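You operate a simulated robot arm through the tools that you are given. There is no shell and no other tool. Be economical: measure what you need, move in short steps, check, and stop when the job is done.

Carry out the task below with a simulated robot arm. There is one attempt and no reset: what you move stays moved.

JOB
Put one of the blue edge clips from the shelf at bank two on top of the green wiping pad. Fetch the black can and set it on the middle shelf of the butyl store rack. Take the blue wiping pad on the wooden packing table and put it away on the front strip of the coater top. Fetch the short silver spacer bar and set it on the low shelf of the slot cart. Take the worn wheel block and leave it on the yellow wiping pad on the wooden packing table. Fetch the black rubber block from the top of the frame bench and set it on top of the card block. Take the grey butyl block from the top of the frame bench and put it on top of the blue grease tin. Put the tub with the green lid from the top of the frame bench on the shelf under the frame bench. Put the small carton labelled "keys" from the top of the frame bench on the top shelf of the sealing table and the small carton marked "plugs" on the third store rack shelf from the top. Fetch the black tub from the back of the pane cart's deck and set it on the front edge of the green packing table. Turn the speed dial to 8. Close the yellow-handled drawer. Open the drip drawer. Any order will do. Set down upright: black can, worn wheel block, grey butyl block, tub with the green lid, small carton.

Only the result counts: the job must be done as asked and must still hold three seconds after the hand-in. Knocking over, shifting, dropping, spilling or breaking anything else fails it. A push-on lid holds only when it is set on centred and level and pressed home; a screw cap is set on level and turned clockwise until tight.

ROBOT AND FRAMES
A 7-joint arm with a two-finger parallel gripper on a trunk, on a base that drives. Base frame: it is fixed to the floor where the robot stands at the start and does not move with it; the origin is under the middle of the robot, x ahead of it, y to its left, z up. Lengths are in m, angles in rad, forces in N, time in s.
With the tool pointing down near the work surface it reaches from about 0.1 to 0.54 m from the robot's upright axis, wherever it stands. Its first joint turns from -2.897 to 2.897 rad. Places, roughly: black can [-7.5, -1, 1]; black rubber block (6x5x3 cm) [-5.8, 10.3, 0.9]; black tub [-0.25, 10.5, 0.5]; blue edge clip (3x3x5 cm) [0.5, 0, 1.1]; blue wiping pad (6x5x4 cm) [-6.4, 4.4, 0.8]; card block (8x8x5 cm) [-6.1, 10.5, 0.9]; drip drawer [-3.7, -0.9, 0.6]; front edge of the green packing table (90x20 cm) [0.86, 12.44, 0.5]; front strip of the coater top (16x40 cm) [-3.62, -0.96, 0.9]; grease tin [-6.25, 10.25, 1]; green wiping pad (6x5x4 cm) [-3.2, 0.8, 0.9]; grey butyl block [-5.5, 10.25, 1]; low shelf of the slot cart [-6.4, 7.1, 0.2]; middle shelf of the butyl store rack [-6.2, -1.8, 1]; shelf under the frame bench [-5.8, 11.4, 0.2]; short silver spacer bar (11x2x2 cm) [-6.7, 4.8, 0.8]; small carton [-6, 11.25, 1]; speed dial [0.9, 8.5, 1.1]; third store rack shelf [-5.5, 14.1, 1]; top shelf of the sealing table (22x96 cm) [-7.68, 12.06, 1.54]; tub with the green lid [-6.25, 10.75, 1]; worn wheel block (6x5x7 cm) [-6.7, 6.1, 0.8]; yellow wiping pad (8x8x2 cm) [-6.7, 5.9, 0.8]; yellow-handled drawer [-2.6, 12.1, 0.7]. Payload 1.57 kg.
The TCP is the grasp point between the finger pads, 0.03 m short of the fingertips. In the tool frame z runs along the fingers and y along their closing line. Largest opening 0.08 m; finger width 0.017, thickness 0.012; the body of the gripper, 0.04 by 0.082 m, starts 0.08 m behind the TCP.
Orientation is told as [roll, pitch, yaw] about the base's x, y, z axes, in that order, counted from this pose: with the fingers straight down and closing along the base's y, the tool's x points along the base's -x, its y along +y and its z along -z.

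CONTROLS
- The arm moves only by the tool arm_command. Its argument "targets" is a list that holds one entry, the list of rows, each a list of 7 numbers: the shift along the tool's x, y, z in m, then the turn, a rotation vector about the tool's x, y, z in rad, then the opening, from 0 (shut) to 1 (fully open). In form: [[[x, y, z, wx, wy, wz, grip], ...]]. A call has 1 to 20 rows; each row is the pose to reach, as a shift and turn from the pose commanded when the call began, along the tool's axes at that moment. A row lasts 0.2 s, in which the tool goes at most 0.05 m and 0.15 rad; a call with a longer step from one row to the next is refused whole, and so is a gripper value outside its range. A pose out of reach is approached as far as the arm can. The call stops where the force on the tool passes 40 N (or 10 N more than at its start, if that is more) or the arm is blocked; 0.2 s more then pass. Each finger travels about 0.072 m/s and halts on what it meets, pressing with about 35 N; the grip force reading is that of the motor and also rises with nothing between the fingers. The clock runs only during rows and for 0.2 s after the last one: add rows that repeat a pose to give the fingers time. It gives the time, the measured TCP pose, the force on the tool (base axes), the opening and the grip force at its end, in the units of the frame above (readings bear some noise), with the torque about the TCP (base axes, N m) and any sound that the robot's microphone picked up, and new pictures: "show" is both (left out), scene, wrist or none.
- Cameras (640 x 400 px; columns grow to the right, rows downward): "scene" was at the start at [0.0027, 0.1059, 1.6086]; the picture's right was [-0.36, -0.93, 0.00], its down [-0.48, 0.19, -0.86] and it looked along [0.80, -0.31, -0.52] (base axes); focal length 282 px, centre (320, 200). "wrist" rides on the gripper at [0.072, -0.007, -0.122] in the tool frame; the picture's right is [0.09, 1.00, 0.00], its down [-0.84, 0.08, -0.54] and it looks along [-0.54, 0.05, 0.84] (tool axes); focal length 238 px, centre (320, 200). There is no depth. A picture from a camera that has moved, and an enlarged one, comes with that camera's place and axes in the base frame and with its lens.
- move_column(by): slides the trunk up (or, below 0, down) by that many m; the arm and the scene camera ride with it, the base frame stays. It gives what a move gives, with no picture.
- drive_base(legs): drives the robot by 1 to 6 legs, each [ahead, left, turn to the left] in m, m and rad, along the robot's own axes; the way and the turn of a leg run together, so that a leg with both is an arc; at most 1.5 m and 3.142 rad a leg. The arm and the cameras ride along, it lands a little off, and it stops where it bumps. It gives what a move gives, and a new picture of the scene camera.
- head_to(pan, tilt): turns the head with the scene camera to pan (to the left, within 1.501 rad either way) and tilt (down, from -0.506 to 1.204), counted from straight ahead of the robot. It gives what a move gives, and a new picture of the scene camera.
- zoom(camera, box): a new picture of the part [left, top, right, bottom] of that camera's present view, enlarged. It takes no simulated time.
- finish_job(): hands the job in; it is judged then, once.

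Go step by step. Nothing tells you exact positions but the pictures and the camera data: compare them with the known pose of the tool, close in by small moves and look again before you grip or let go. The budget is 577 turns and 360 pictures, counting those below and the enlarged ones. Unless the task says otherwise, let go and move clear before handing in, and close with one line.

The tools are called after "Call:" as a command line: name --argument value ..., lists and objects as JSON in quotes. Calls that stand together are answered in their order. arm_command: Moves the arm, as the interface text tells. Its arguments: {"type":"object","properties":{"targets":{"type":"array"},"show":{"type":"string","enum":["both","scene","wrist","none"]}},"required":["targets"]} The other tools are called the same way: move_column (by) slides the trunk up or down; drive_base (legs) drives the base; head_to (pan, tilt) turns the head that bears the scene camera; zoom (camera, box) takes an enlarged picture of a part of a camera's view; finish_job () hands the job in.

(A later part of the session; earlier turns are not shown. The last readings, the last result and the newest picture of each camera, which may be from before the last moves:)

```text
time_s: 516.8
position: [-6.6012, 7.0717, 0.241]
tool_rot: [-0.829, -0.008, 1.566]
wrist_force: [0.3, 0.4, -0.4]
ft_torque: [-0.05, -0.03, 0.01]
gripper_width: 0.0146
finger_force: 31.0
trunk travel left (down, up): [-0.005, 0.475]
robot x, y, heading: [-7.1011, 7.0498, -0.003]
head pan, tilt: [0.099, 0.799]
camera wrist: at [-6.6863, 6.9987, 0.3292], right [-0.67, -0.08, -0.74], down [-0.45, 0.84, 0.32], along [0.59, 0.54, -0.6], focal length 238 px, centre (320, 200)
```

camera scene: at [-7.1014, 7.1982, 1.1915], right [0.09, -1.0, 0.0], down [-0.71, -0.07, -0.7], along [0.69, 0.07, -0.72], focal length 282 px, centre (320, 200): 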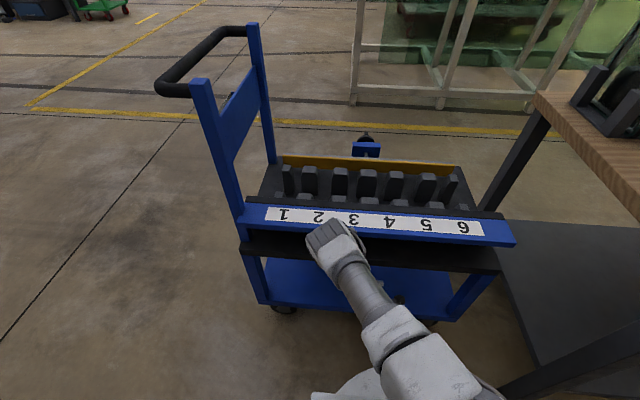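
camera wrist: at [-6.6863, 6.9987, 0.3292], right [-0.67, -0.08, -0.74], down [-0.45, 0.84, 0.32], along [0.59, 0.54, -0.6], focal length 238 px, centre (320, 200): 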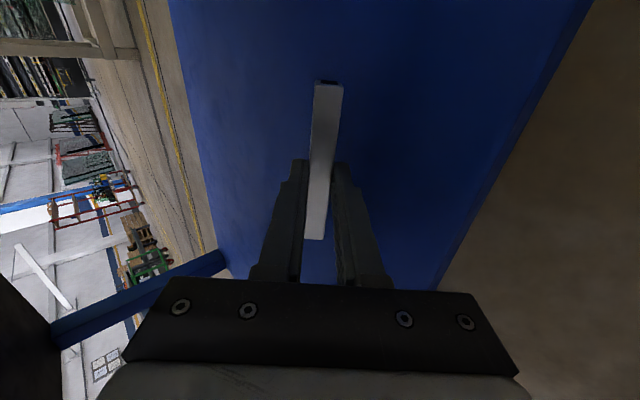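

Lowering works here. Continuing in small steps.

Call:
arm_command --targets '[[[0, 0.0022, 0.0021, 0, 0, 0, 0.0], [0, 0.0043, 0.0041, 0, 0, 0, 0.0], [0, 0.0065, 0.0062, 0, 0, 0, 0.0], [0, 0.0086, 0.0083, 0, 0, 0, 0.0]]]' --show "none"

```text
time_s: 517.7
position: [-6.6004, 7.072, 0.2343]
tool_rot: [-0.837, -0.007, 1.565]
wrist_force: [-14.1, 1.4, 26.8]
ft_torque: [-0.05, 0.23, 0.02]
gripper_width: 0.0143
finger_force: 31.0
trunk travel left (down, up): [-0.005, 0.475]
robot x, y, heading: [-7.1007, 7.0497, -0.005]
head pan, tilt: [0.099, 0.799]
stopped in row 4: the force on the tool passed its limit at 47 N (the readings are from after the stop); the commanded pose is now the measured one
```

Contact. Opening while rising slightly, then withdrawing.

Call:
arm_command --targets '[[[0, -0.003, -0.003, 0, 0, 0, 0.0], [0, -0.006, -0.006, 0, 0, 0, 0.3], [0, -0.009, -0.009, 0, 0, 0, 0.5], [0, -0.011, -0.011, 0, 0, 0, 0.5]]]' --show "wrist"

```text
time_s: 518.7
position: [-6.6035, 7.0703, 0.2475]
tool_rot: [-0.833, -0.006, 1.565]
wrist_force: [0.1, -0.2, 0.0]
ft_torque: [0.01, 0.01, -0.01]
gripper_width: 0.04
finger_force: 0.2
trunk travel left (down, up): [-0.005, 0.475]
robot x, y, heading: [-7.1041, 7.0536, -0.003]
head pan, tilt: [0.099, 0.799]
camera wrist: at [-6.6876, 6.9984, 0.335], right [-0.67, -0.08, -0.74], down [-0.45, 0.84, 0.31], along [0.59, 0.54, -0.6], focal length 238 px, centre (320, 200)
```

wrist: 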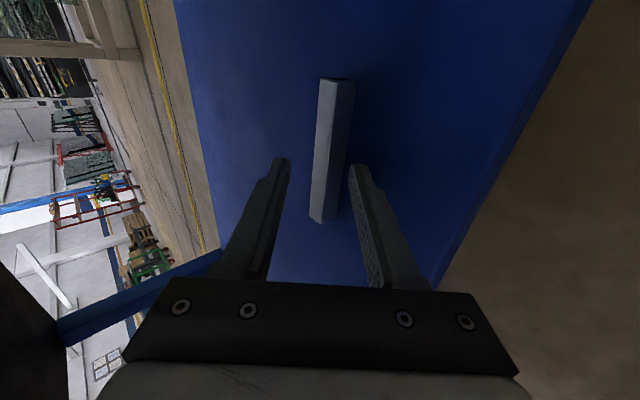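

The bar rests on the low shelf. Withdrawing along the finger axis, then backing off.

Call:
arm_command --targets '[[[0, 0, -0.02, 0, 0, 0, 0.5], [0, 0, -0.045, 0, 0, 0, 0.5], [0, 0, -0.07, 0, 0, 0, 0.5]]]' --show "wrist"

Call:
drive_base --legs '[[-0.22, 0, 0]]'

```text
time_s: 519.5
position: [-6.6545, 7.0718, 0.2947]
tool_rot: [-0.833, -0.007, 1.566]
wrist_force: [0.1, 0.3, 0.3]
ft_torque: [0.02, 0.04, 0.01]
gripper_width: 0.0399
finger_force: 0.0
trunk travel left (down, up): [-0.005, 0.475]
robot x, y, heading: [-7.1038, 7.0504, -0.009]
head pan, tilt: [0.099, 0.799]
camera wrist: at [-6.7394, 6.9995, 0.382], right [-0.67, -0.08, -0.74], down [-0.45, 0.84, 0.31], along [0.59, 0.54, -0.6], focal length 238 px, centre (320, 200)
```

wrist: 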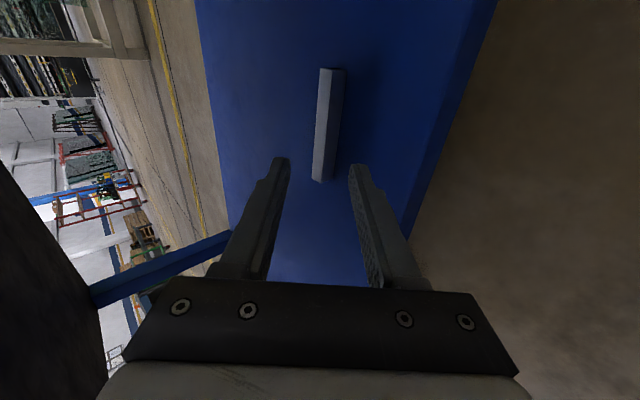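

```text
time_s: 521.6
position: [-6.8759, 7.0736, 0.2942]
tool_rot: [-0.833, -0.006, 1.565]
wrist_force: [-0.2, -1.1, 0.3]
ft_torque: [-0.03, -0.02, 0.0]
gripper_width: 0.0401
finger_force: 0.0
trunk travel left (down, up): [-0.005, 0.475]
robot x, y, heading: [-7.3245, 7.0543, -0.007]
head pan, tilt: [0.099, 0.799]
camera scene: at [-7.3242, 7.1994, 1.1915], right [0.09, -1.0, 0.0], down [-0.71, -0.07, -0.7], along [0.69, 0.07, -0.72], focal length 282 px, centre (320, 200)
```

scene: 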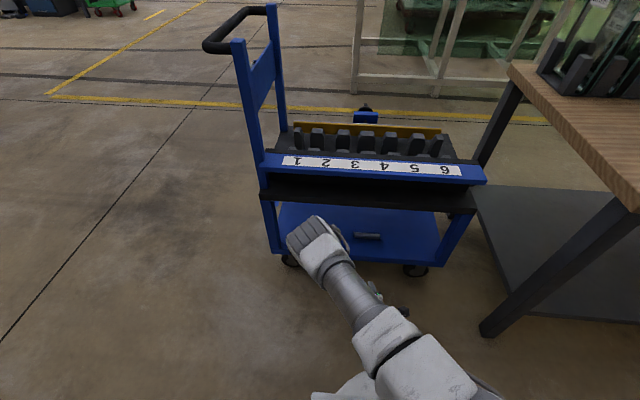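

Now raising the arm and restoring a neutral carry pose.

Call:
move_column --by 0.33

Call:
arm_command --targets '[[[0, -0.03, -0.027, -0.12, 0, 0, 0.5], [0, -0.06, -0.054, -0.24, 0, 0, 0.5], [0, -0.09, -0.081, -0.36, 0, 0, 0.5], [0, -0.12, -0.108, -0.48, 0, 0, 0.5], [0, -0.15, -0.135, -0.6, 0, 0, 0.5], [0, -0.18, -0.162, -0.72, 0, 0, 0.5], [0, -0.21, -0.189, -0.83, 0, 0, 0.5]]]' --show "none"

Call:
arm_command --targets '[[[0, 0.0, -0.03, 0, 0, 0.14, 0.5], [0, 0.0, -0.06, 0, 0, 0.28, 0.5], [0, 0.0, -0.09, 0, 0, 0.42, 0.5], [0, 0.0, -0.12, 0, 0, 0.56, 0.5], [0, 0.0, -0.15, 0, 0, 0.7, 0.5], [0, 0.01, -0.18, 0, 0, 0.84, 0.5], [0, 0.02, -0.21, 0, 0, 0.98, 0.5], [0, 0.03, -0.24, 0, 0, 1.12, 0.5], [0, 0.04, -0.27, 0, 0, 1.26, 0.5], [0, 0.05, -0.3, 0, 0, 1.4, 0.5], [0, 0.06, -0.33, 0, 0, 1.54, 0.5]]]' --show "none"

Call:
head_to --pan 1.3 --tilt 0.35

```text
time_s: 524.8
position: [-6.8753, 7.0742, 0.6243]
tool_rot: [-0.835, -0.005, 1.565]
wrist_force: [0.3, 0.5, 0.3]
ft_torque: [-0.01, -0.02, -0.01]
gripper_width: 0.0399
finger_force: 0.0
trunk travel left (down, up): [-0.335, 0.145]
robot x, y, heading: [-7.3242, 7.0505, -0.004]
head pan, tilt: [0.099, 0.799]
```

```text
time_s: 526.4
position: [-6.8752, 7.0726, 0.9063]
tool_rot: [-0.002, -0.007, 1.565]
wrist_force: [0.6, -0.4, 0.1]
ft_torque: [-0.02, -0.02, 0.0]
gripper_width: 0.0399
finger_force: 0.1
trunk travel left (down, up): [-0.335, 0.145]
robot x, y, heading: [-7.3205, 7.0493, -0.005]
head pan, tilt: [0.099, 0.799]
```

```text
time_s: 528.8
position: [-6.935, 7.07, 1.2375]
tool_rot: [0.007, -0.002, 0.025]
wrist_force: [-1.2, 0.2, 0.5]
ft_torque: [-0.02, 0.03, 0.01]
gripper_width: 0.0399
finger_force: 0.0
trunk travel left (down, up): [-0.335, 0.145]
robot x, y, heading: [-7.3247, 7.0565, -0.005]
head pan, tilt: [0.099, 0.799]
```

```text
time_s: 530.2
position: [-6.9359, 7.0685, 1.2358]
tool_rot: [0.006, -0.002, 0.026]
wrist_force: [0.4, 0.3, 0.5]
ft_torque: [0.06, 0.01, -0.02]
gripper_width: 0.04
finger_force: 0.0
trunk travel left (down, up): [-0.335, 0.145]
robot x, y, heading: [-7.3263, 7.0514, -0.003]
head pan, tilt: [1.3, 0.351]
camera scene: at [-7.3791, 7.2814, 1.5611], right [0.96, -0.27, 0.0], down [-0.09, -0.33, -0.94], along [0.26, 0.9, -0.34], focal length 282 px, centre (320, 200)
```

scene: 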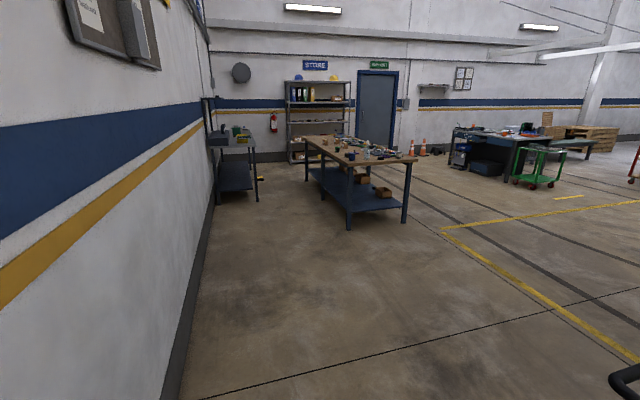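

The frame bench is ahead to the north. Driving to its south side, facing north.

Call:
drive_base --legs '[[0, 1.0, 1.57], [0.9, -0.9, 0], [0.3, -0.5, 0]]'

Call:
head_to --pan 0.0 --tilt 0.55

```text
time_s: 534.6
position: [-7.2542, 7.8054, 1.2366]
tool_rot: [0.007, -0.004, 0.839]
wrist_force: [-0.8, 1.1, 0.2]
ft_torque: [-0.01, 0.0, 0.02]
gripper_width: 0.0401
finger_force: 0.1
trunk travel left (down, up): [-0.335, 0.145]
robot x, y, heading: [-7.512, 7.5113, 0.804]
head pan, tilt: [1.3, 0.351]
stopped in leg 1: the robot was blocked; the commanded pose is now the measured one
camera scene: at [-7.7141, 7.6294, 1.5611], right [0.86, 0.51, 0.0], down [0.18, -0.3, -0.94], along [-0.48, 0.81, -0.34], focal length 282 px, centre (320, 200)
```

scene: 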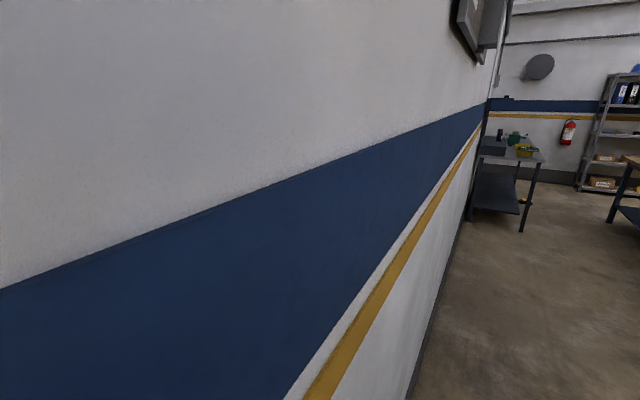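

```text
time_s: 536.1
position: [-7.2526, 7.8059, 1.2379]
tool_rot: [0.009, -0.003, 0.84]
wrist_force: [0.0, -0.3, 0.3]
ft_torque: [-0.05, 0.01, 0.02]
gripper_width: 0.04
finger_force: 0.1
trunk travel left (down, up): [-0.335, 0.145]
robot x, y, heading: [-7.5101, 7.5137, 0.807]
head pan, tilt: [0.0, 0.55]
camera scene: at [-7.6042, 7.6145, 1.5429], right [0.72, -0.69, 0.0], down [-0.36, -0.38, -0.85], along [0.59, 0.62, -0.52], focal length 282 px, centre (320, 200)
```

scene: 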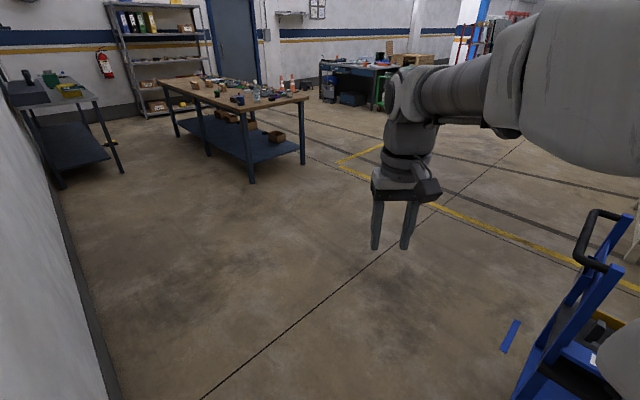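

Clear. Driving diagonally to the bench's south side.

Call:
drive_base --legs '[[1.3, 0.1, 0], [1.2, 0.08, 0], [0, 0, 0.763]]'

Call:
head_to --pan 0.0 --tilt 0.55

```text
time_s: 554.9
position: [-5.9645, 9.8079, 1.237]
tool_rot: [0.006, -0.003, 1.616]
wrist_force: [0.6, 0.3, 0.6]
ft_torque: [0.01, 0.03, 0.03]
gripper_width: 0.04
finger_force: 0.0
trunk travel left (down, up): [-0.335, 0.145]
robot x, y, heading: [-5.9377, 9.4229, 1.58]
head pan, tilt: [0.0, 0.55]
camera scene: at [-6.0807, 9.4271, 1.5429], right [1.0, 0.01, 0.0], down [0.01, -0.52, -0.85], along [-0.01, 0.85, -0.52], focal length 282 px, centre (320, 200)
```

scene: 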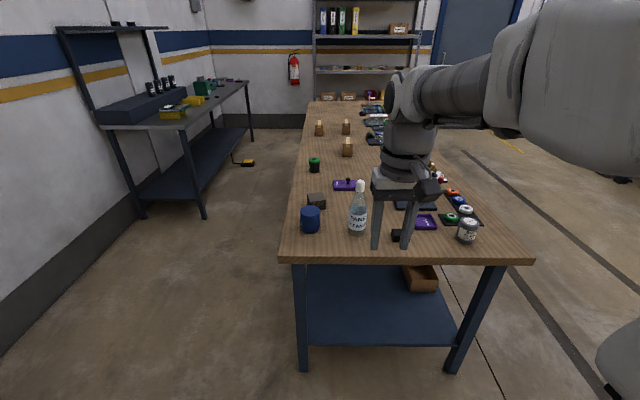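

```text
time_s: 555.5
position: [-5.9636, 9.8089, 1.2354]
tool_rot: [0.008, -0.004, 1.616]
wrist_force: [0.7, 1.0, -0.8]
ft_torque: [-0.02, 0.04, -0.01]
gripper_width: 0.04
finger_force: 0.1
trunk travel left (down, up): [-0.335, 0.145]
robot x, y, heading: [-5.9416, 9.4215, 1.579]
head pan, tilt: [0.0, 0.55]
camera scene: at [-6.0807, 9.4271, 1.5429], right [1.0, 0.01, 0.0], down [0.01, -0.52, -0.85], along [-0.01, 0.85, -0.52], focal length 282 px, centre (320, 200)
```

scene: 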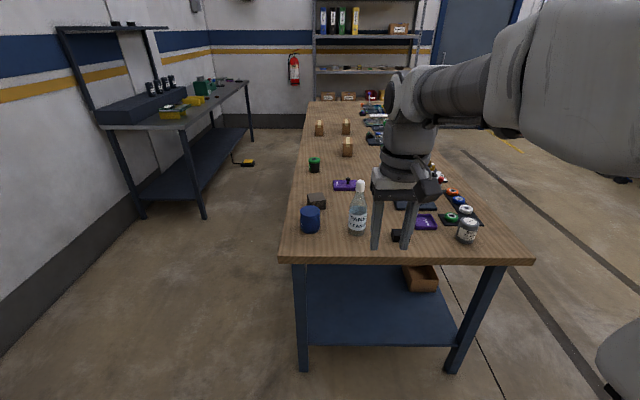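

Call:
zoom --camera "scene" --box '[280, 80, 520, 260]'

Call:
zoom --camera "scene" --box '[290, 100, 386, 160]'

```text
2.22 times, centred on (400, 170) of scene
camera zoom: at [-6.0807, 9.4271, 1.5429], right [1.0, 0.01, 0.0], down [0.01, -0.52, -0.85], along [-0.01, 0.85, -0.52], focal length 627 px, centre (142, 267)
```

zoom: 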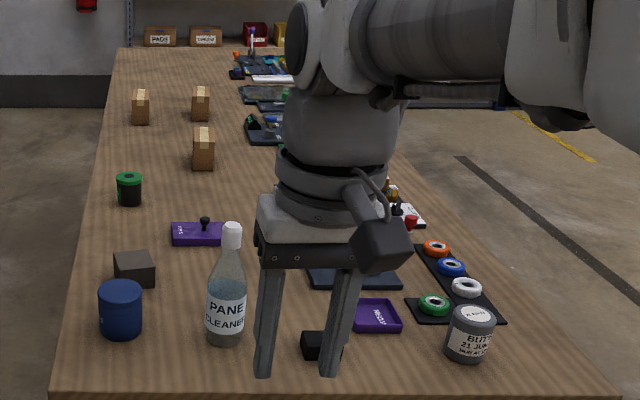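

```text
6.67 times, centred on (338, 130) of scene
camera zoom: at [-6.0807, 9.4271, 1.5429], right [1.0, 0.01, 0.0], down [0.01, -0.52, -0.85], along [-0.01, 0.85, -0.52], focal length 1881 px, centre (200, 667)
```

zoom: 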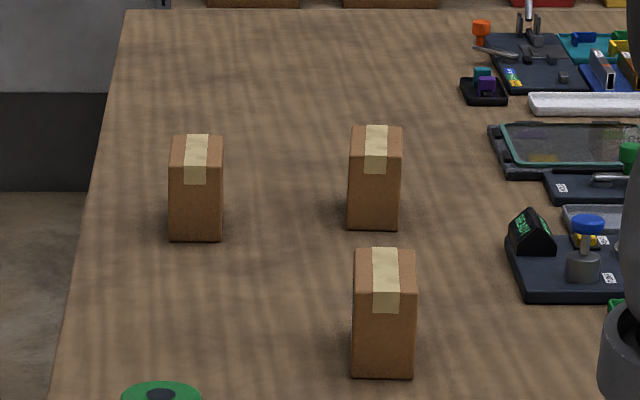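

I can place the targets: rubber block ≈(-5.79, 10.26), card block ≈(-6.11, 10.47), butyl can ≈(-5.54, 10.27), blue tin ≈(-6.13, 10.30). Moving up to the bench edge near the rubber block.

Call:
drive_base --legs '[[0.36, -0.1, -0.01]]'

Call:
move_column --by -0.13

Call:
head_to --pan 0.0 --tilt 0.85

```text
time_s: 558.4
position: [-5.862, 10.166, 1.2364]
tool_rot: [0.009, -0.004, 1.602]
wrist_force: [0.7, 0.1, 0.0]
ft_torque: [0.0, 0.0, 0.02]
gripper_width: 0.0401
finger_force: 0.0
trunk travel left (down, up): [-0.335, 0.145]
robot x, y, heading: [-5.8444, 9.7776, 1.565]
head pan, tilt: [0.0, 0.55]
camera scene: at [-5.9851, 9.7852, 1.5429], right [1.0, 0.0, 0.0], down [0.0, -0.52, -0.85], along [0.0, 0.85, -0.52], focal length 282 px, centre (320, 200)
```

scene: 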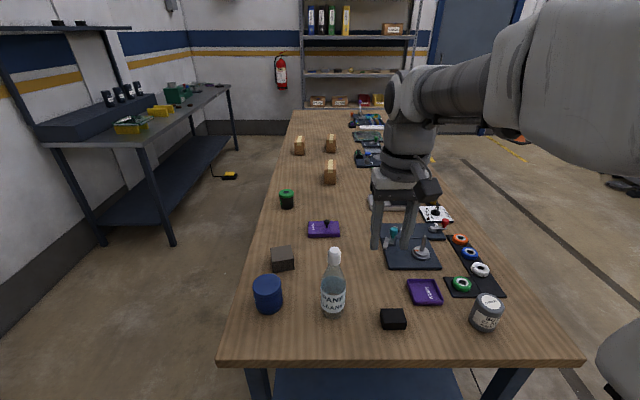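

```text
time_s: 560.0
position: [-5.8625, 10.164, 1.1069]
tool_rot: [0.006, -0.003, 1.603]
wrist_force: [-0.1, 0.6, 0.1]
ft_torque: [-0.02, 0.0, 0.0]
gripper_width: 0.0402
finger_force: 0.0
trunk travel left (down, up): [-0.205, 0.275]
robot x, y, heading: [-5.8426, 9.7774, 1.571]
head pan, tilt: [0.0, 0.55]
```

```text
time_s: 560.8
position: [-5.8627, 10.1655, 1.1063]
tool_rot: [0.007, -0.003, 1.604]
wrist_force: [0.6, 0.0, -0.7]
ft_torque: [0.01, 0.0, 0.01]
gripper_width: 0.0399
finger_force: 0.0
trunk travel left (down, up): [-0.205, 0.275]
robot x, y, heading: [-5.8454, 9.7768, 1.569]
head pan, tilt: [0.0, 0.85]
camera scene: at [-5.9851, 9.7736, 1.3875], right [1.0, 0.0, 0.0], down [0.0, -0.75, -0.66], along [0.0, 0.66, -0.75], focal length 282 px, centre (320, 200)
```

scene: 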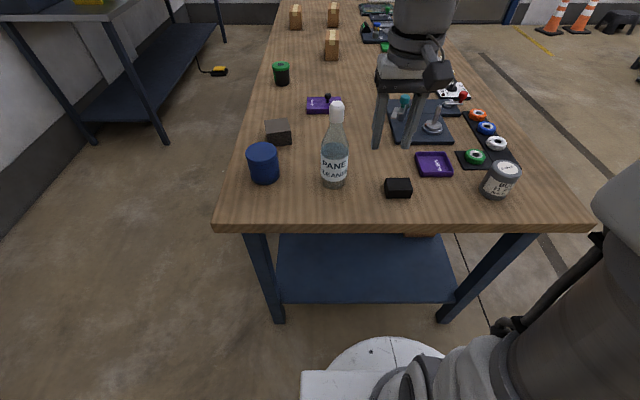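

Measured: rubber block (-5.792, 10.258), card block (-6.112, 10.474), tin (-6.124, 10.309). Moving over the rubber block.

Call:
arm_command --targets '[[[-0.02, -0.02, 0.02, 0, 0, 0, 0.7], [-0.04, -0.04, 0.04, 0, 0, 0, 1], [-0.06, -0.055, 0.06, 0, 0, 0, 1], [-0.08, -0.073, 0.08, 0, 0, 0, 1], [-0.08, -0.073, 0.1, 0, 0, 0, 1]]]' --show "wrist"

```text
time_s: 562.0
position: [-5.7933, 10.2488, 1.0075]
tool_rot: [0.008, -0.005, 1.602]
wrist_force: [0.0, -0.5, -0.1]
ft_torque: [0.0, 0.0, 0.02]
gripper_width: 0.0799
finger_force: 0.1
trunk travel left (down, up): [-0.205, 0.275]
robot x, y, heading: [-5.8473, 9.7785, 1.572]
head pan, tilt: [0.0, 0.85]
camera wrist: at [-5.7831, 10.1765, 1.13], right [-0.99, -0.12, 0.01], down [-0.1, 0.83, 0.55], along [-0.07, 0.54, -0.84], focal length 238 px, centre (320, 200)
```

wrist: 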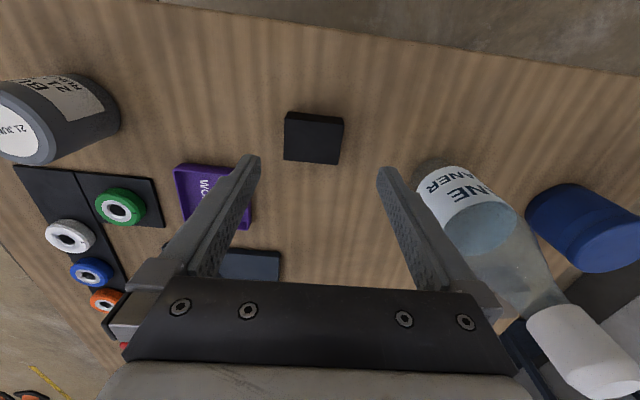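

Call:
arm_command --targets '[[[-0.002, -0.004, 0.03, 0, 0, 0, 1], [-0.003, -0.0067, 0.06, 0, 0, 0, 1], [-0.003, -0.0067, 0.085, 0, 0, 0, 1]]]' --show "wrist"

```text
time_s: 562.8
position: [-5.7867, 10.2521, 0.9233]
tool_rot: [0.006, -0.003, 1.602]
wrist_force: [0.2, -0.1, -0.2]
ft_torque: [0.03, 0.01, 0.0]
gripper_width: 0.0801
finger_force: 0.1
trunk travel left (down, up): [-0.205, 0.275]
robot x, y, heading: [-5.8414, 9.7738, 1.564]
head pan, tilt: [0.0, 0.85]
camera wrist: at [-5.777, 10.1801, 1.0446], right [-0.99, -0.12, 0.01], down [-0.1, 0.83, 0.55], along [-0.07, 0.54, -0.84], focal length 238 px, centre (320, 200)
```

wrist: 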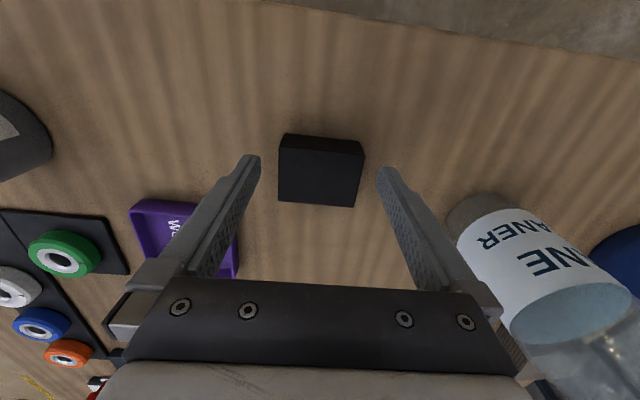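

Call:
arm_command --targets '[[[-0.005, 0, 0.015, 0, 0, 0, 1], [-0.006, 0, 0.026, 0, 0, 0, 1], [-0.006, 0, 0.033, 0, 0, 0, 1], [-0.006, 0, 0.037, 0, 0, 0, 1]]]' --show "none"

```text
time_s: 563.9
position: [-5.7877, 10.2572, 0.8891]
tool_rot: [0.004, -0.012, 1.601]
wrist_force: [-1.4, -10.6, 20.3]
ft_torque: [-0.45, -0.87, -0.46]
gripper_width: 0.078
finger_force: 0.1
trunk travel left (down, up): [-0.205, 0.275]
robot x, y, heading: [-5.8472, 9.7743, 1.569]
head pan, tilt: [0.0, 0.85]
stopped in row 4: the force on the tool passed its limit at 42 N (the readings are from after the stop); the commanded pose is now the measured one
```

Bench surface is at 0.859. Raising 3 mm, gripping, and lifting.

Call:
arm_command --targets '[[[0, 0, -0.004, 0, 0.01, 0, 1], [0, 0, -0.004, 0, 0.01, 0, 0.7], [0, 0, -0.004, 0, 0.01, 0, 0.4], [0, 0, -0.004, 0, 0.01, 0, 0.4], [0, 0, -0.04, 0, 0.01, 0, 0.4], [0, 0, -0.08, 0, 0.01, 0, 0.4], [0, 0, -0.12, 0, 0.01, 0, 0.4], [0, 0, -0.16, 0, 0.01, 0, 0.4], [0, 0, -0.2, 0, 0.01, 0, 0.4], [0, 0, -0.24, 0, 0.01, 0, 0.4]]]' --show "wrist"

```text
time_s: 566.1
position: [-5.7841, 10.2573, 1.1299]
tool_rot: [0.006, -0.003, 1.604]
wrist_force: [0.4, -0.2, -1.1]
ft_torque: [0.0, 0.02, -0.02]
gripper_width: 0.0593
finger_force: 34.7
trunk travel left (down, up): [-0.205, 0.275]
robot x, y, heading: [-5.8426, 9.7785, 1.567]
head pan, tilt: [0.0, 0.85]
camera wrist: at [-5.7745, 10.1861, 1.2527], right [-0.99, -0.12, 0.01], down [-0.1, 0.83, 0.54], along [-0.07, 0.54, -0.84], focal length 238 px, centre (320, 200)
```

wrist: 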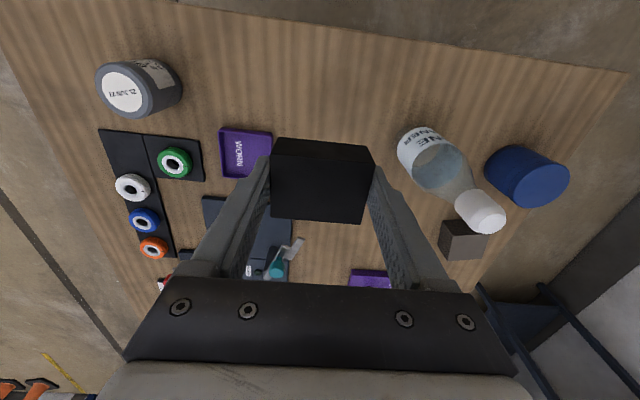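

Held. Raising above the bottle, then strafing left and edging closer towards the card block.

Call:
arm_command --targets '[[[0, 0, -0.04, 0, 0, 0, 0.4], [0, 0, -0.08, 0, 0, 0, 0.4], [0, 0, -0.12, 0, 0, 0, 0.4]]]' --show "none"

Call:
drive_base --legs '[[0, 0.29, 0], [0.09, 0, 0]]'

```text
time_s: 566.9
position: [-5.7823, 10.2575, 1.2496]
tool_rot: [0.006, 0.002, 1.602]
wrist_force: [-0.7, -0.2, 0.2]
ft_torque: [-0.01, 0.01, 0.01]
gripper_width: 0.0593
finger_force: 35.1
trunk travel left (down, up): [-0.205, 0.275]
robot x, y, heading: [-5.8465, 9.7752, 1.568]
head pan, tilt: [0.0, 0.85]
```

```text
time_s: 570.5
position: [-6.081, 10.3482, 1.2495]
tool_rot: [0.006, -0.002, 1.612]
wrist_force: [0.6, -0.3, -1.3]
ft_torque: [0.0, 0.02, 0.01]
gripper_width: 0.059
finger_force: 35.1
trunk travel left (down, up): [-0.205, 0.275]
robot x, y, heading: [-6.14, 9.867, 1.573]
head pan, tilt: [0.0, 0.85]
camera scene: at [-6.2782, 9.8632, 1.3875], right [1.0, 0.01, 0.0], down [0.0, -0.75, -0.66], along [0.0, 0.66, -0.75], focal length 282 px, centre (320, 200)
```

scene: 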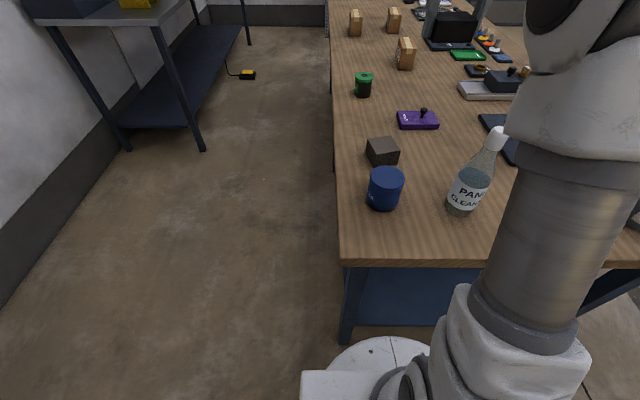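

Call:
arm_command --targets '[[[-0.035, 0.006, 0.03, 0, 0, 0, 0.4], [-0.065, 0.012, 0.06, 0, 0, 0, 0.4], [-0.095, 0.018, 0.09, 0, 0, 0, 0.4], [-0.128, 0.024, 0.12, 0, 0, 0, 0.4], [-0.128, 0.024, 0.16, 0, 0, 0, 0.4], [-0.128, 0.024, 0.2, 0, 0, 0, 0.4]]]'

```text
time_s: 571.9
position: [-6.1111, 10.4758, 1.0494]
tool_rot: [0.007, -0.002, 1.61]
wrist_force: [0.5, -1.1, -0.9]
ft_torque: [0.0, 0.0, -0.03]
gripper_width: 0.0594
finger_force: 34.7
trunk travel left (down, up): [-0.205, 0.275]
robot x, y, heading: [-6.1372, 9.869, 1.571]
head pan, tilt: [0.0, 0.85]
camera scene: at [-6.2782, 9.8632, 1.3875], right [1.0, 0.01, 0.0], down [0.0, -0.75, -0.66], along [0.0, 0.66, -0.75], focal length 282 px, centre (320, 200)
camera wrist: at [-6.1012, 10.4041, 1.1726], right [-0.99, -0.13, 0.0], down [-0.11, 0.83, 0.54], along [-0.08, 0.54, -0.84], focal length 238 px, centre (320, 200)
```

scene: 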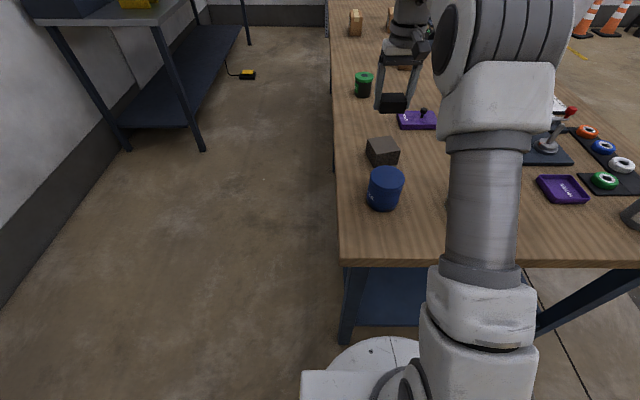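
wrist: 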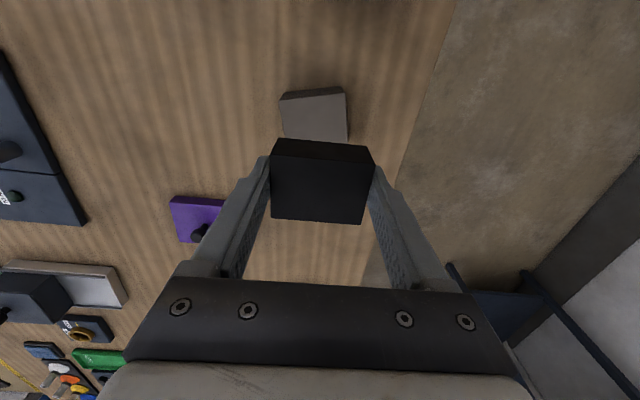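

Call:
zoom --camera "scene" --box '[350, 80, 446, 140]'

Call:
zoom --camera "scene" --box '[350, 125, 430, 175]'

```text
6.67 times, centred on (398, 110) of scene
camera zoom: at [-6.2782, 9.8632, 1.3875], right [1.0, 0.01, 0.0], down [0.0, -0.75, -0.66], along [0.0, 0.66, -0.75], focal length 1881 px, centre (-200, 800)
```

zoom: 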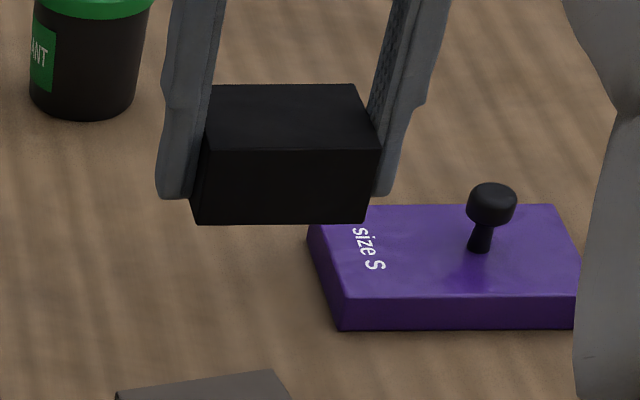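

```text
8.00 times, centred on (390, 150) of scene
camera zoom: at [-6.2782, 9.8632, 1.3875], right [1.0, 0.01, 0.0], down [0.0, -0.75, -0.66], along [0.0, 0.66, -0.75], focal length 2257 px, centre (-240, 600)
```

zoom: 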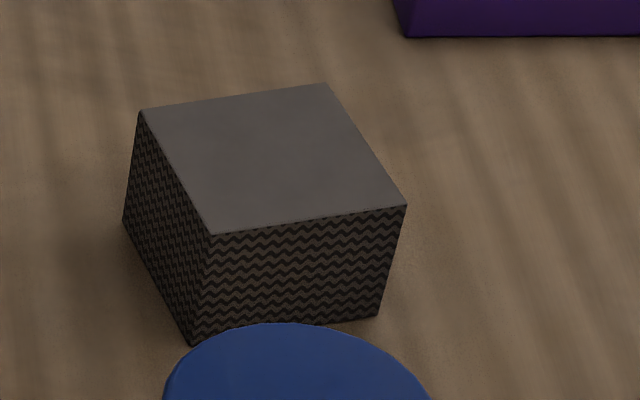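

Card block's top centre is (-6.104, 10.485) at z ≈ 0.909. Adjusting and lowering.

Call:
arm_command --targets '[[[-0.009, -0.0074, 0.03, 0, 0, -0.08, 0.4], [-0.009, -0.0074, 0.06, 0, 0, -0.16, 0.4], [-0.009, -0.0074, 0.085, 0, 0, -0.2, 0.4], [-0.009, -0.0074, 0.097, 0, 0, -0.2, 0.4]]]' --show "wrist"

Call:
zoom --camera "scene" --box '[350, 105, 446, 165]'

```text
time_s: 572.9
position: [-6.1038, 10.4842, 0.9519]
tool_rot: [0.006, -0.002, 1.811]
wrist_force: [-0.6, -0.2, -0.6]
ft_torque: [0.0, 0.01, -0.01]
gripper_width: 0.059
finger_force: 35.5
trunk travel left (down, up): [-0.205, 0.275]
robot x, y, heading: [-6.1333, 9.8667, 1.582]
head pan, tilt: [0.0, 0.85]
camera wrist: at [-6.0794, 10.4156, 1.075], right [-0.95, -0.33, 0.0], down [-0.27, 0.79, 0.54], along [-0.18, 0.51, -0.84], focal length 238 px, centre (320, 200)
```

wrist: 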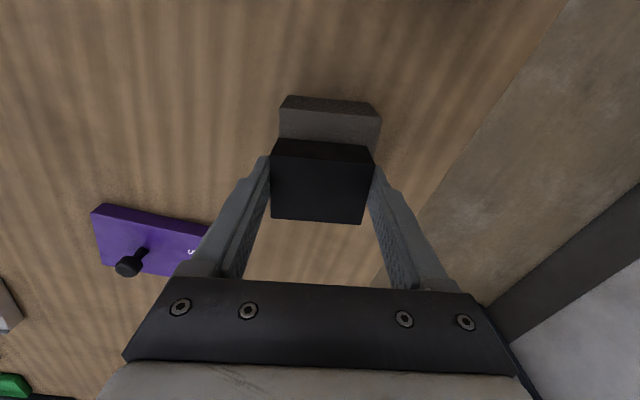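

```text
6.67 times, centred on (398, 135) of scene
camera zoom: at [-6.2782, 9.8632, 1.3875], right [1.0, 0.01, 0.0], down [0.0, -0.75, -0.66], along [0.0, 0.66, -0.75], focal length 1881 px, centre (-200, 633)
```

zoom: 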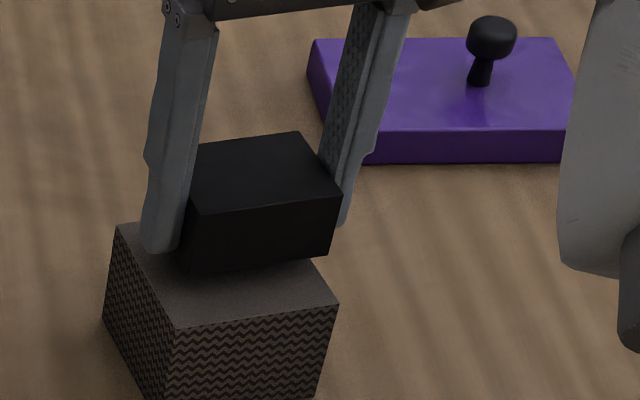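

Call:
arm_command --targets '[[[0.002, 0, 0.004, 0, 0, 0, 0.4], [0.002, 0, 0.007, 0, 0, 0, 0.4], [0.002, 0, 0.01, 0, 0, 0, 0.4], [0.002, 0, 0.012, 0, 0, 0, 0.4]]]' --show "none"

```text
time_s: 573.9
position: [-6.1029, 10.4827, 0.9416]
tool_rot: [0.004, -0.004, 1.809]
wrist_force: [-0.2, 0.3, 2.3]
ft_torque: [0.01, -0.08, 0.03]
gripper_width: 0.0593
finger_force: 35.0
trunk travel left (down, up): [-0.205, 0.275]
robot x, y, heading: [-6.1387, 9.8686, 1.579]
head pan, tilt: [0.0, 0.85]
```

Just touching. Opening and lifting.

Call:
arm_command --targets '[[[0, 0, 0.001, 0, 0, 0, 0.4], [0, 0, 0.0, 0, 0, 0, 0.9], [0, 0, 0.0, 0, 0, 0, 1], [0, 0, 0.0, 0, 0, 0, 1], [0, 0, -0.03, 0, 0, 0, 1], [0, 0, -0.07, 0, 0, 0, 1], [0, 0, -0.11, 0, 0, 0, 1], [0, 0, -0.15, 0, 0, 0, 1], [0, 0, -0.19, 0, 0, 0, 1], [0, 0, -0.23, 0, 0, 0, 1]]]' --show "scene"

Call:
zoom --camera "scene" --box '[350, 105, 446, 165]'

```text
time_s: 576.1
position: [-6.1033, 10.4821, 1.1697]
tool_rot: [0.003, 0.001, 1.81]
wrist_force: [-0.4, -0.6, -0.4]
ft_torque: [0.0, -0.02, 0.01]
gripper_width: 0.08
finger_force: 0.1
trunk travel left (down, up): [-0.205, 0.275]
robot x, y, heading: [-6.1349, 9.8693, 1.575]
head pan, tilt: [0.0, 0.85]
camera scene: at [-6.2782, 9.8634, 1.3875], right [1.0, 0.01, 0.0], down [0.0, -0.75, -0.66], along [0.0, 0.66, -0.75], focal length 282 px, centre (320, 200)
```

scene: 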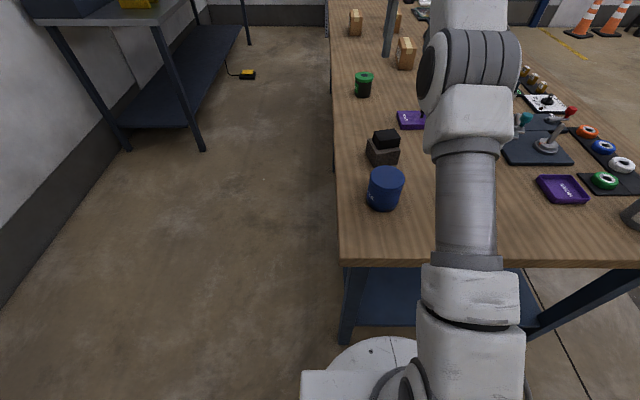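

```text
6.67 times, centred on (398, 135) of scene
camera zoom: at [-6.2782, 9.8634, 1.3875], right [1.0, 0.01, 0.0], down [0.0, -0.75, -0.66], along [0.0, 0.66, -0.75], focal length 1881 px, centre (-200, 633)
```

zoom: 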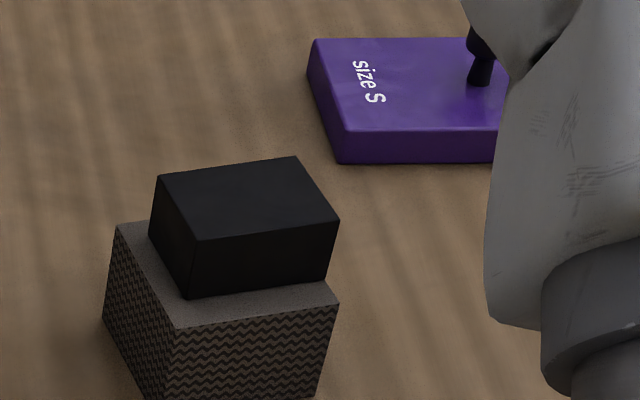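

The rubber block sits on the card block. Now the butyl: retracting and strafing right above the bottle.

Call:
arm_command --targets '[[[0.03, 0, -0.03, 0, 0, 0.1, 1], [0.06, 0, -0.06, 0, 0, 0.2, 1], [0.1, 0, -0.08, 0, 0, 0.2, 1], [0.14, 0, -0.1, 0, 0, 0.2, 1], [0.18, 0, -0.12, 0, 0, 0.2, 1], [0.22, 0, -0.12, 0, 0, 0.2, 1]]]' --show "none"

Call:
drive_base --legs '[[-0.05, -0.58, 0]]'

```text
time_s: 577.5
position: [-6.0501, 10.2686, 1.2904]
tool_rot: [0.005, 0.001, 1.61]
wrist_force: [-0.2, -0.3, 0.5]
ft_torque: [-0.06, 0.01, 0.02]
gripper_width: 0.0798
finger_force: 0.1
trunk travel left (down, up): [-0.205, 0.275]
robot x, y, heading: [-6.1409, 9.8688, 1.58]
head pan, tilt: [0.0, 0.85]
```

```text
time_s: 582.4
position: [-5.4711, 10.2232, 1.2907]
tool_rot: [0.007, -0.001, 1.606]
wrist_force: [0.4, 0.2, 0.7]
ft_torque: [0.01, 0.01, -0.01]
gripper_width: 0.0798
finger_force: 0.1
trunk travel left (down, up): [-0.205, 0.275]
robot x, y, heading: [-5.5609, 9.8232, 1.569]
head pan, tilt: [0.0, 0.85]
camera scene: at [-5.7001, 9.8178, 1.3875], right [1.0, 0.0, 0.0], down [0.0, -0.75, -0.66], along [0.0, 0.66, -0.75], focal length 282 px, centre (320, 200)
```

scene: 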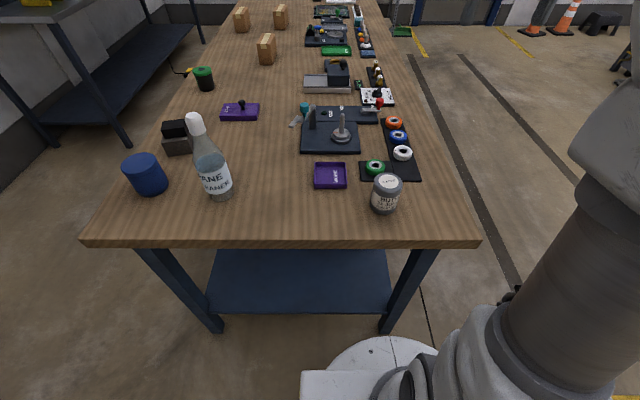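

Call:
zoom --camera "scene" --box '[346, 158, 426, 218]'

Call:
arm_command --targets '[[[0, 0.025, 0.03, 0, 0, 0, 1], [0, 0.05, 0.06, 0, 0, 0, 1], [-0.01, 0.075, 0.09, 0, 0, 0, 1], [-0.03, 0.08, 0.12, 0, 0, 0, 1], [-0.045, 0.08, 0.16, 0, 0, 0, 1]]]' --show "wrist"

```text
6.67 times, centred on (386, 188) of scene
camera zoom: at [-5.7001, 9.8178, 1.3875], right [1.0, 0.0, 0.0], down [0.0, -0.75, -0.66], along [0.0, 0.66, -0.75], focal length 1881 px, centre (-120, 280)
```

zoom: 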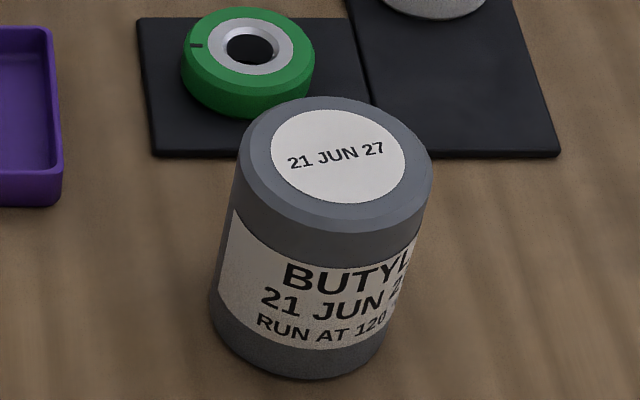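

```text
time_s: 583.5
position: [-5.5537, 10.2642, 1.1299]
tool_rot: [0.007, -0.002, 1.605]
wrist_force: [-0.7, -0.4, -0.3]
ft_torque: [0.0, 0.01, -0.01]
gripper_width: 0.0801
finger_force: 0.1
trunk travel left (down, up): [-0.205, 0.275]
robot x, y, heading: [-5.5576, 9.8221, 1.575]
head pan, tilt: [0.0, 0.85]
camera wrist: at [-5.5431, 10.1927, 1.2532], right [-0.99, -0.13, 0.0], down [-0.1, 0.83, 0.54], along [-0.07, 0.54, -0.84], focal length 238 px, centre (320, 200)
```

wrist: 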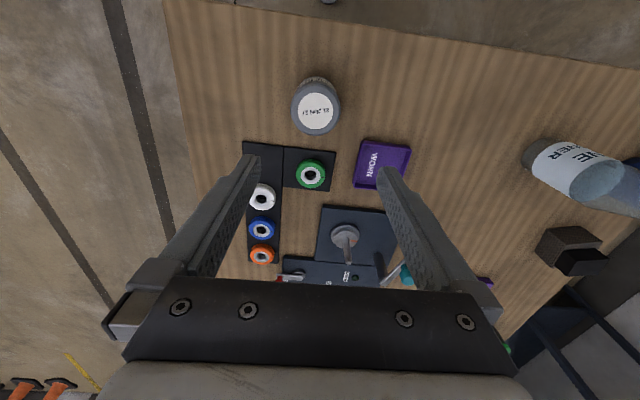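

The butyl drum is 6.6 cm wide, centre (-5.548, 10.262). Lowering around it.

Call:
arm_command --targets '[[[0.002, -0.0056, 0.04, 0, 0, 0, 1], [0.002, -0.0056, 0.08, 0, 0, 0, 1], [0.002, -0.0056, 0.12, 0, 0, 0, 1], [0.002, -0.0056, 0.14, 0, 0, 0, 1]]]' --show "wrist"

```text
time_s: 584.5
position: [-5.5461, 10.263, 0.9899]
tool_rot: [0.004, -0.002, 1.606]
wrist_force: [-0.3, -0.3, -0.1]
ft_torque: [0.01, -0.01, -0.01]
gripper_width: 0.0801
finger_force: 0.0
trunk travel left (down, up): [-0.205, 0.275]
robot x, y, heading: [-5.5604, 9.822, 1.574]
head pan, tilt: [0.0, 0.85]
camera wrist: at [-5.5364, 10.1906, 1.1128], right [-0.99, -0.13, 0.0], down [-0.1, 0.83, 0.54], along [-0.07, 0.54, -0.84], focal length 238 px, centre (320, 200)
```

wrist: 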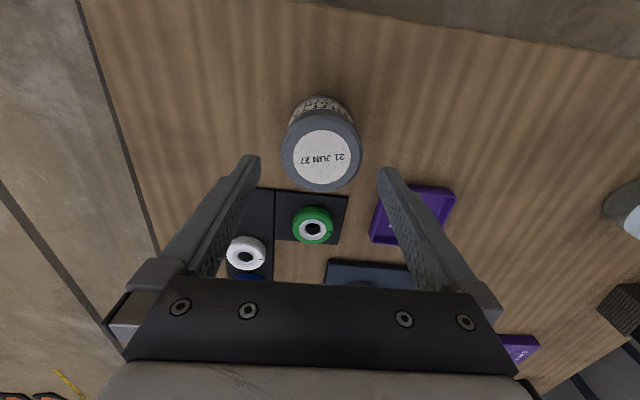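

Call:
arm_command --targets '[[[0, 0, 0.03, 0, 0, 0, 1], [0, 0, 0.06, 0, 0, 0, 1], [0, 0, 0.08, 0, 0, 0, 1], [0, 0, 0.08, 0, 0, 0, 0.8], [0, 0, 0.08, 0, 0, 0, 0.5], [0, 0, 0.08, 0, 0, 0, 0.5], [0, 0, 0.05, 0, 0, 0, 0.5], [0, 0, 0.01, 0, 0, 0, 0.5], [0, 0, -0.03, 0, 0, 0, 0.5], [0, 0, -0.07, 0, 0, 0, 0.5], [0, 0, -0.11, 0, 0, 0, 0.5], [0, 0, -0.15, 0, 0, 0, 0.5], [0, 0, -0.19, 0, 0, 0, 0.5], [0, 0, -0.23, 0, 0, 0, 0.5], [0, 0, -0.27, 0, 0, 0, 0.5]]]' --show "wrist"

```text
time_s: 587.8
position: [-5.5483, 10.2646, 1.2611]
tool_rot: [0.005, -0.002, 1.607]
wrist_force: [-0.1, 0.0, -2.3]
ft_torque: [-0.02, 0.01, 0.01]
gripper_width: 0.0633
finger_force: 35.1
trunk travel left (down, up): [-0.205, 0.275]
robot x, y, heading: [-5.5589, 9.8211, 1.574]
head pan, tilt: [0.0, 0.85]
camera wrist: at [-5.5376, 10.1931, 1.3847], right [-0.99, -0.13, 0.01], down [-0.1, 0.83, 0.54], along [-0.07, 0.54, -0.84], focal length 238 px, centre (320, 200)
```

wrist: 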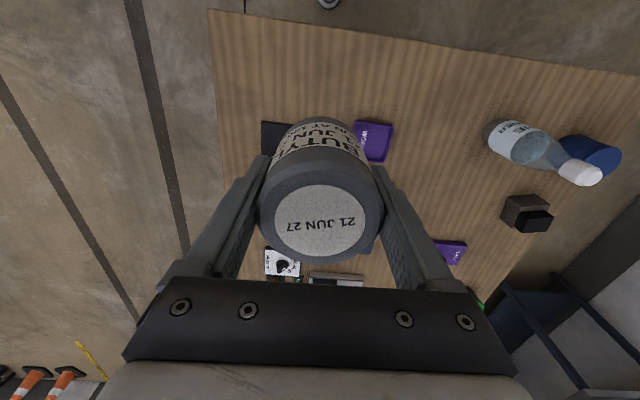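

Held. Strafing left over the bottle to the blue tin.

Call:
drive_base --legs '[[0, 0.57, 0]]'

Call:
zoom --camera "scene" --box '[340, 140, 468, 220]'

Call:
arm_command --targets '[[[0, 0, 0, 0, 0, 0, 0.5]]]' --show "wrist"

```text
time_s: 592.5
position: [-6.1165, 10.2627, 1.2619]
tool_rot: [0.004, -0.002, 1.612]
wrist_force: [-0.4, -0.2, -1.9]
ft_torque: [-0.01, -0.01, 0.0]
gripper_width: 0.0633
finger_force: 34.8
trunk travel left (down, up): [-0.205, 0.275]
robot x, y, heading: [-6.125, 9.8142, 1.581]
head pan, tilt: [0.0, 0.85]
camera scene: at [-6.2672, 9.8146, 1.3875], right [1.0, 0.01, 0.0], down [0.01, -0.75, -0.66], along [0.0, 0.66, -0.75], focal length 282 px, centre (320, 200)
```

scene: 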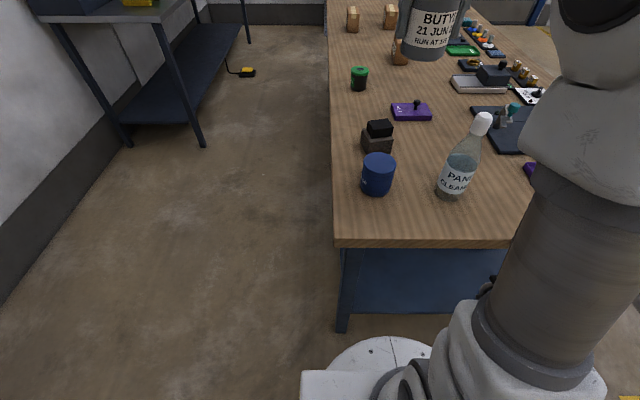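

```text
5.00 times, centred on (404, 180) of scene
camera zoom: at [-6.2672, 9.8146, 1.3875], right [1.0, 0.01, 0.0], down [0.01, -0.75, -0.66], along [0.0, 0.66, -0.75], focal length 1411 px, centre (-100, 300)
```

zoom: 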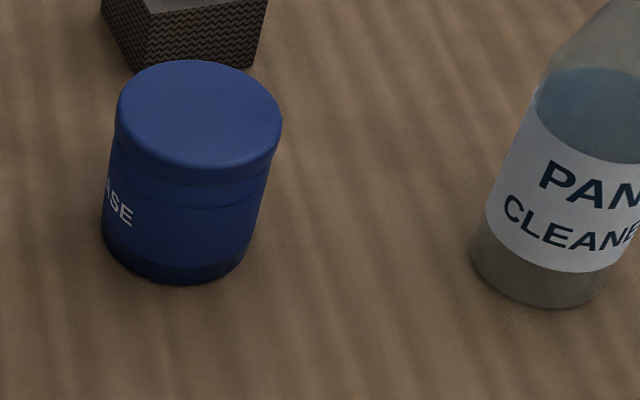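

```text
time_s: 592.9
position: [-6.1162, 10.2624, 1.2617]
tool_rot: [0.005, -0.001, 1.61]
wrist_force: [-0.1, -0.7, -3.0]
ft_torque: [0.0, -0.02, -0.04]
gripper_width: 0.0635
finger_force: 35.2
trunk travel left (down, up): [-0.205, 0.275]
robot x, y, heading: [-6.124, 9.82, 1.573]
head pan, tilt: [0.0, 0.85]
camera wrist: at [-6.1063, 10.1905, 1.3841], right [-0.99, -0.13, 0.01], down [-0.11, 0.83, 0.54], along [-0.08, 0.54, -0.84], focal length 238 px, centre (320, 200)
```

wrist: 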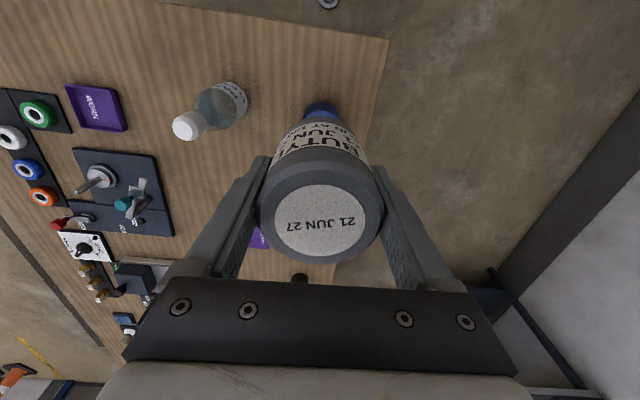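

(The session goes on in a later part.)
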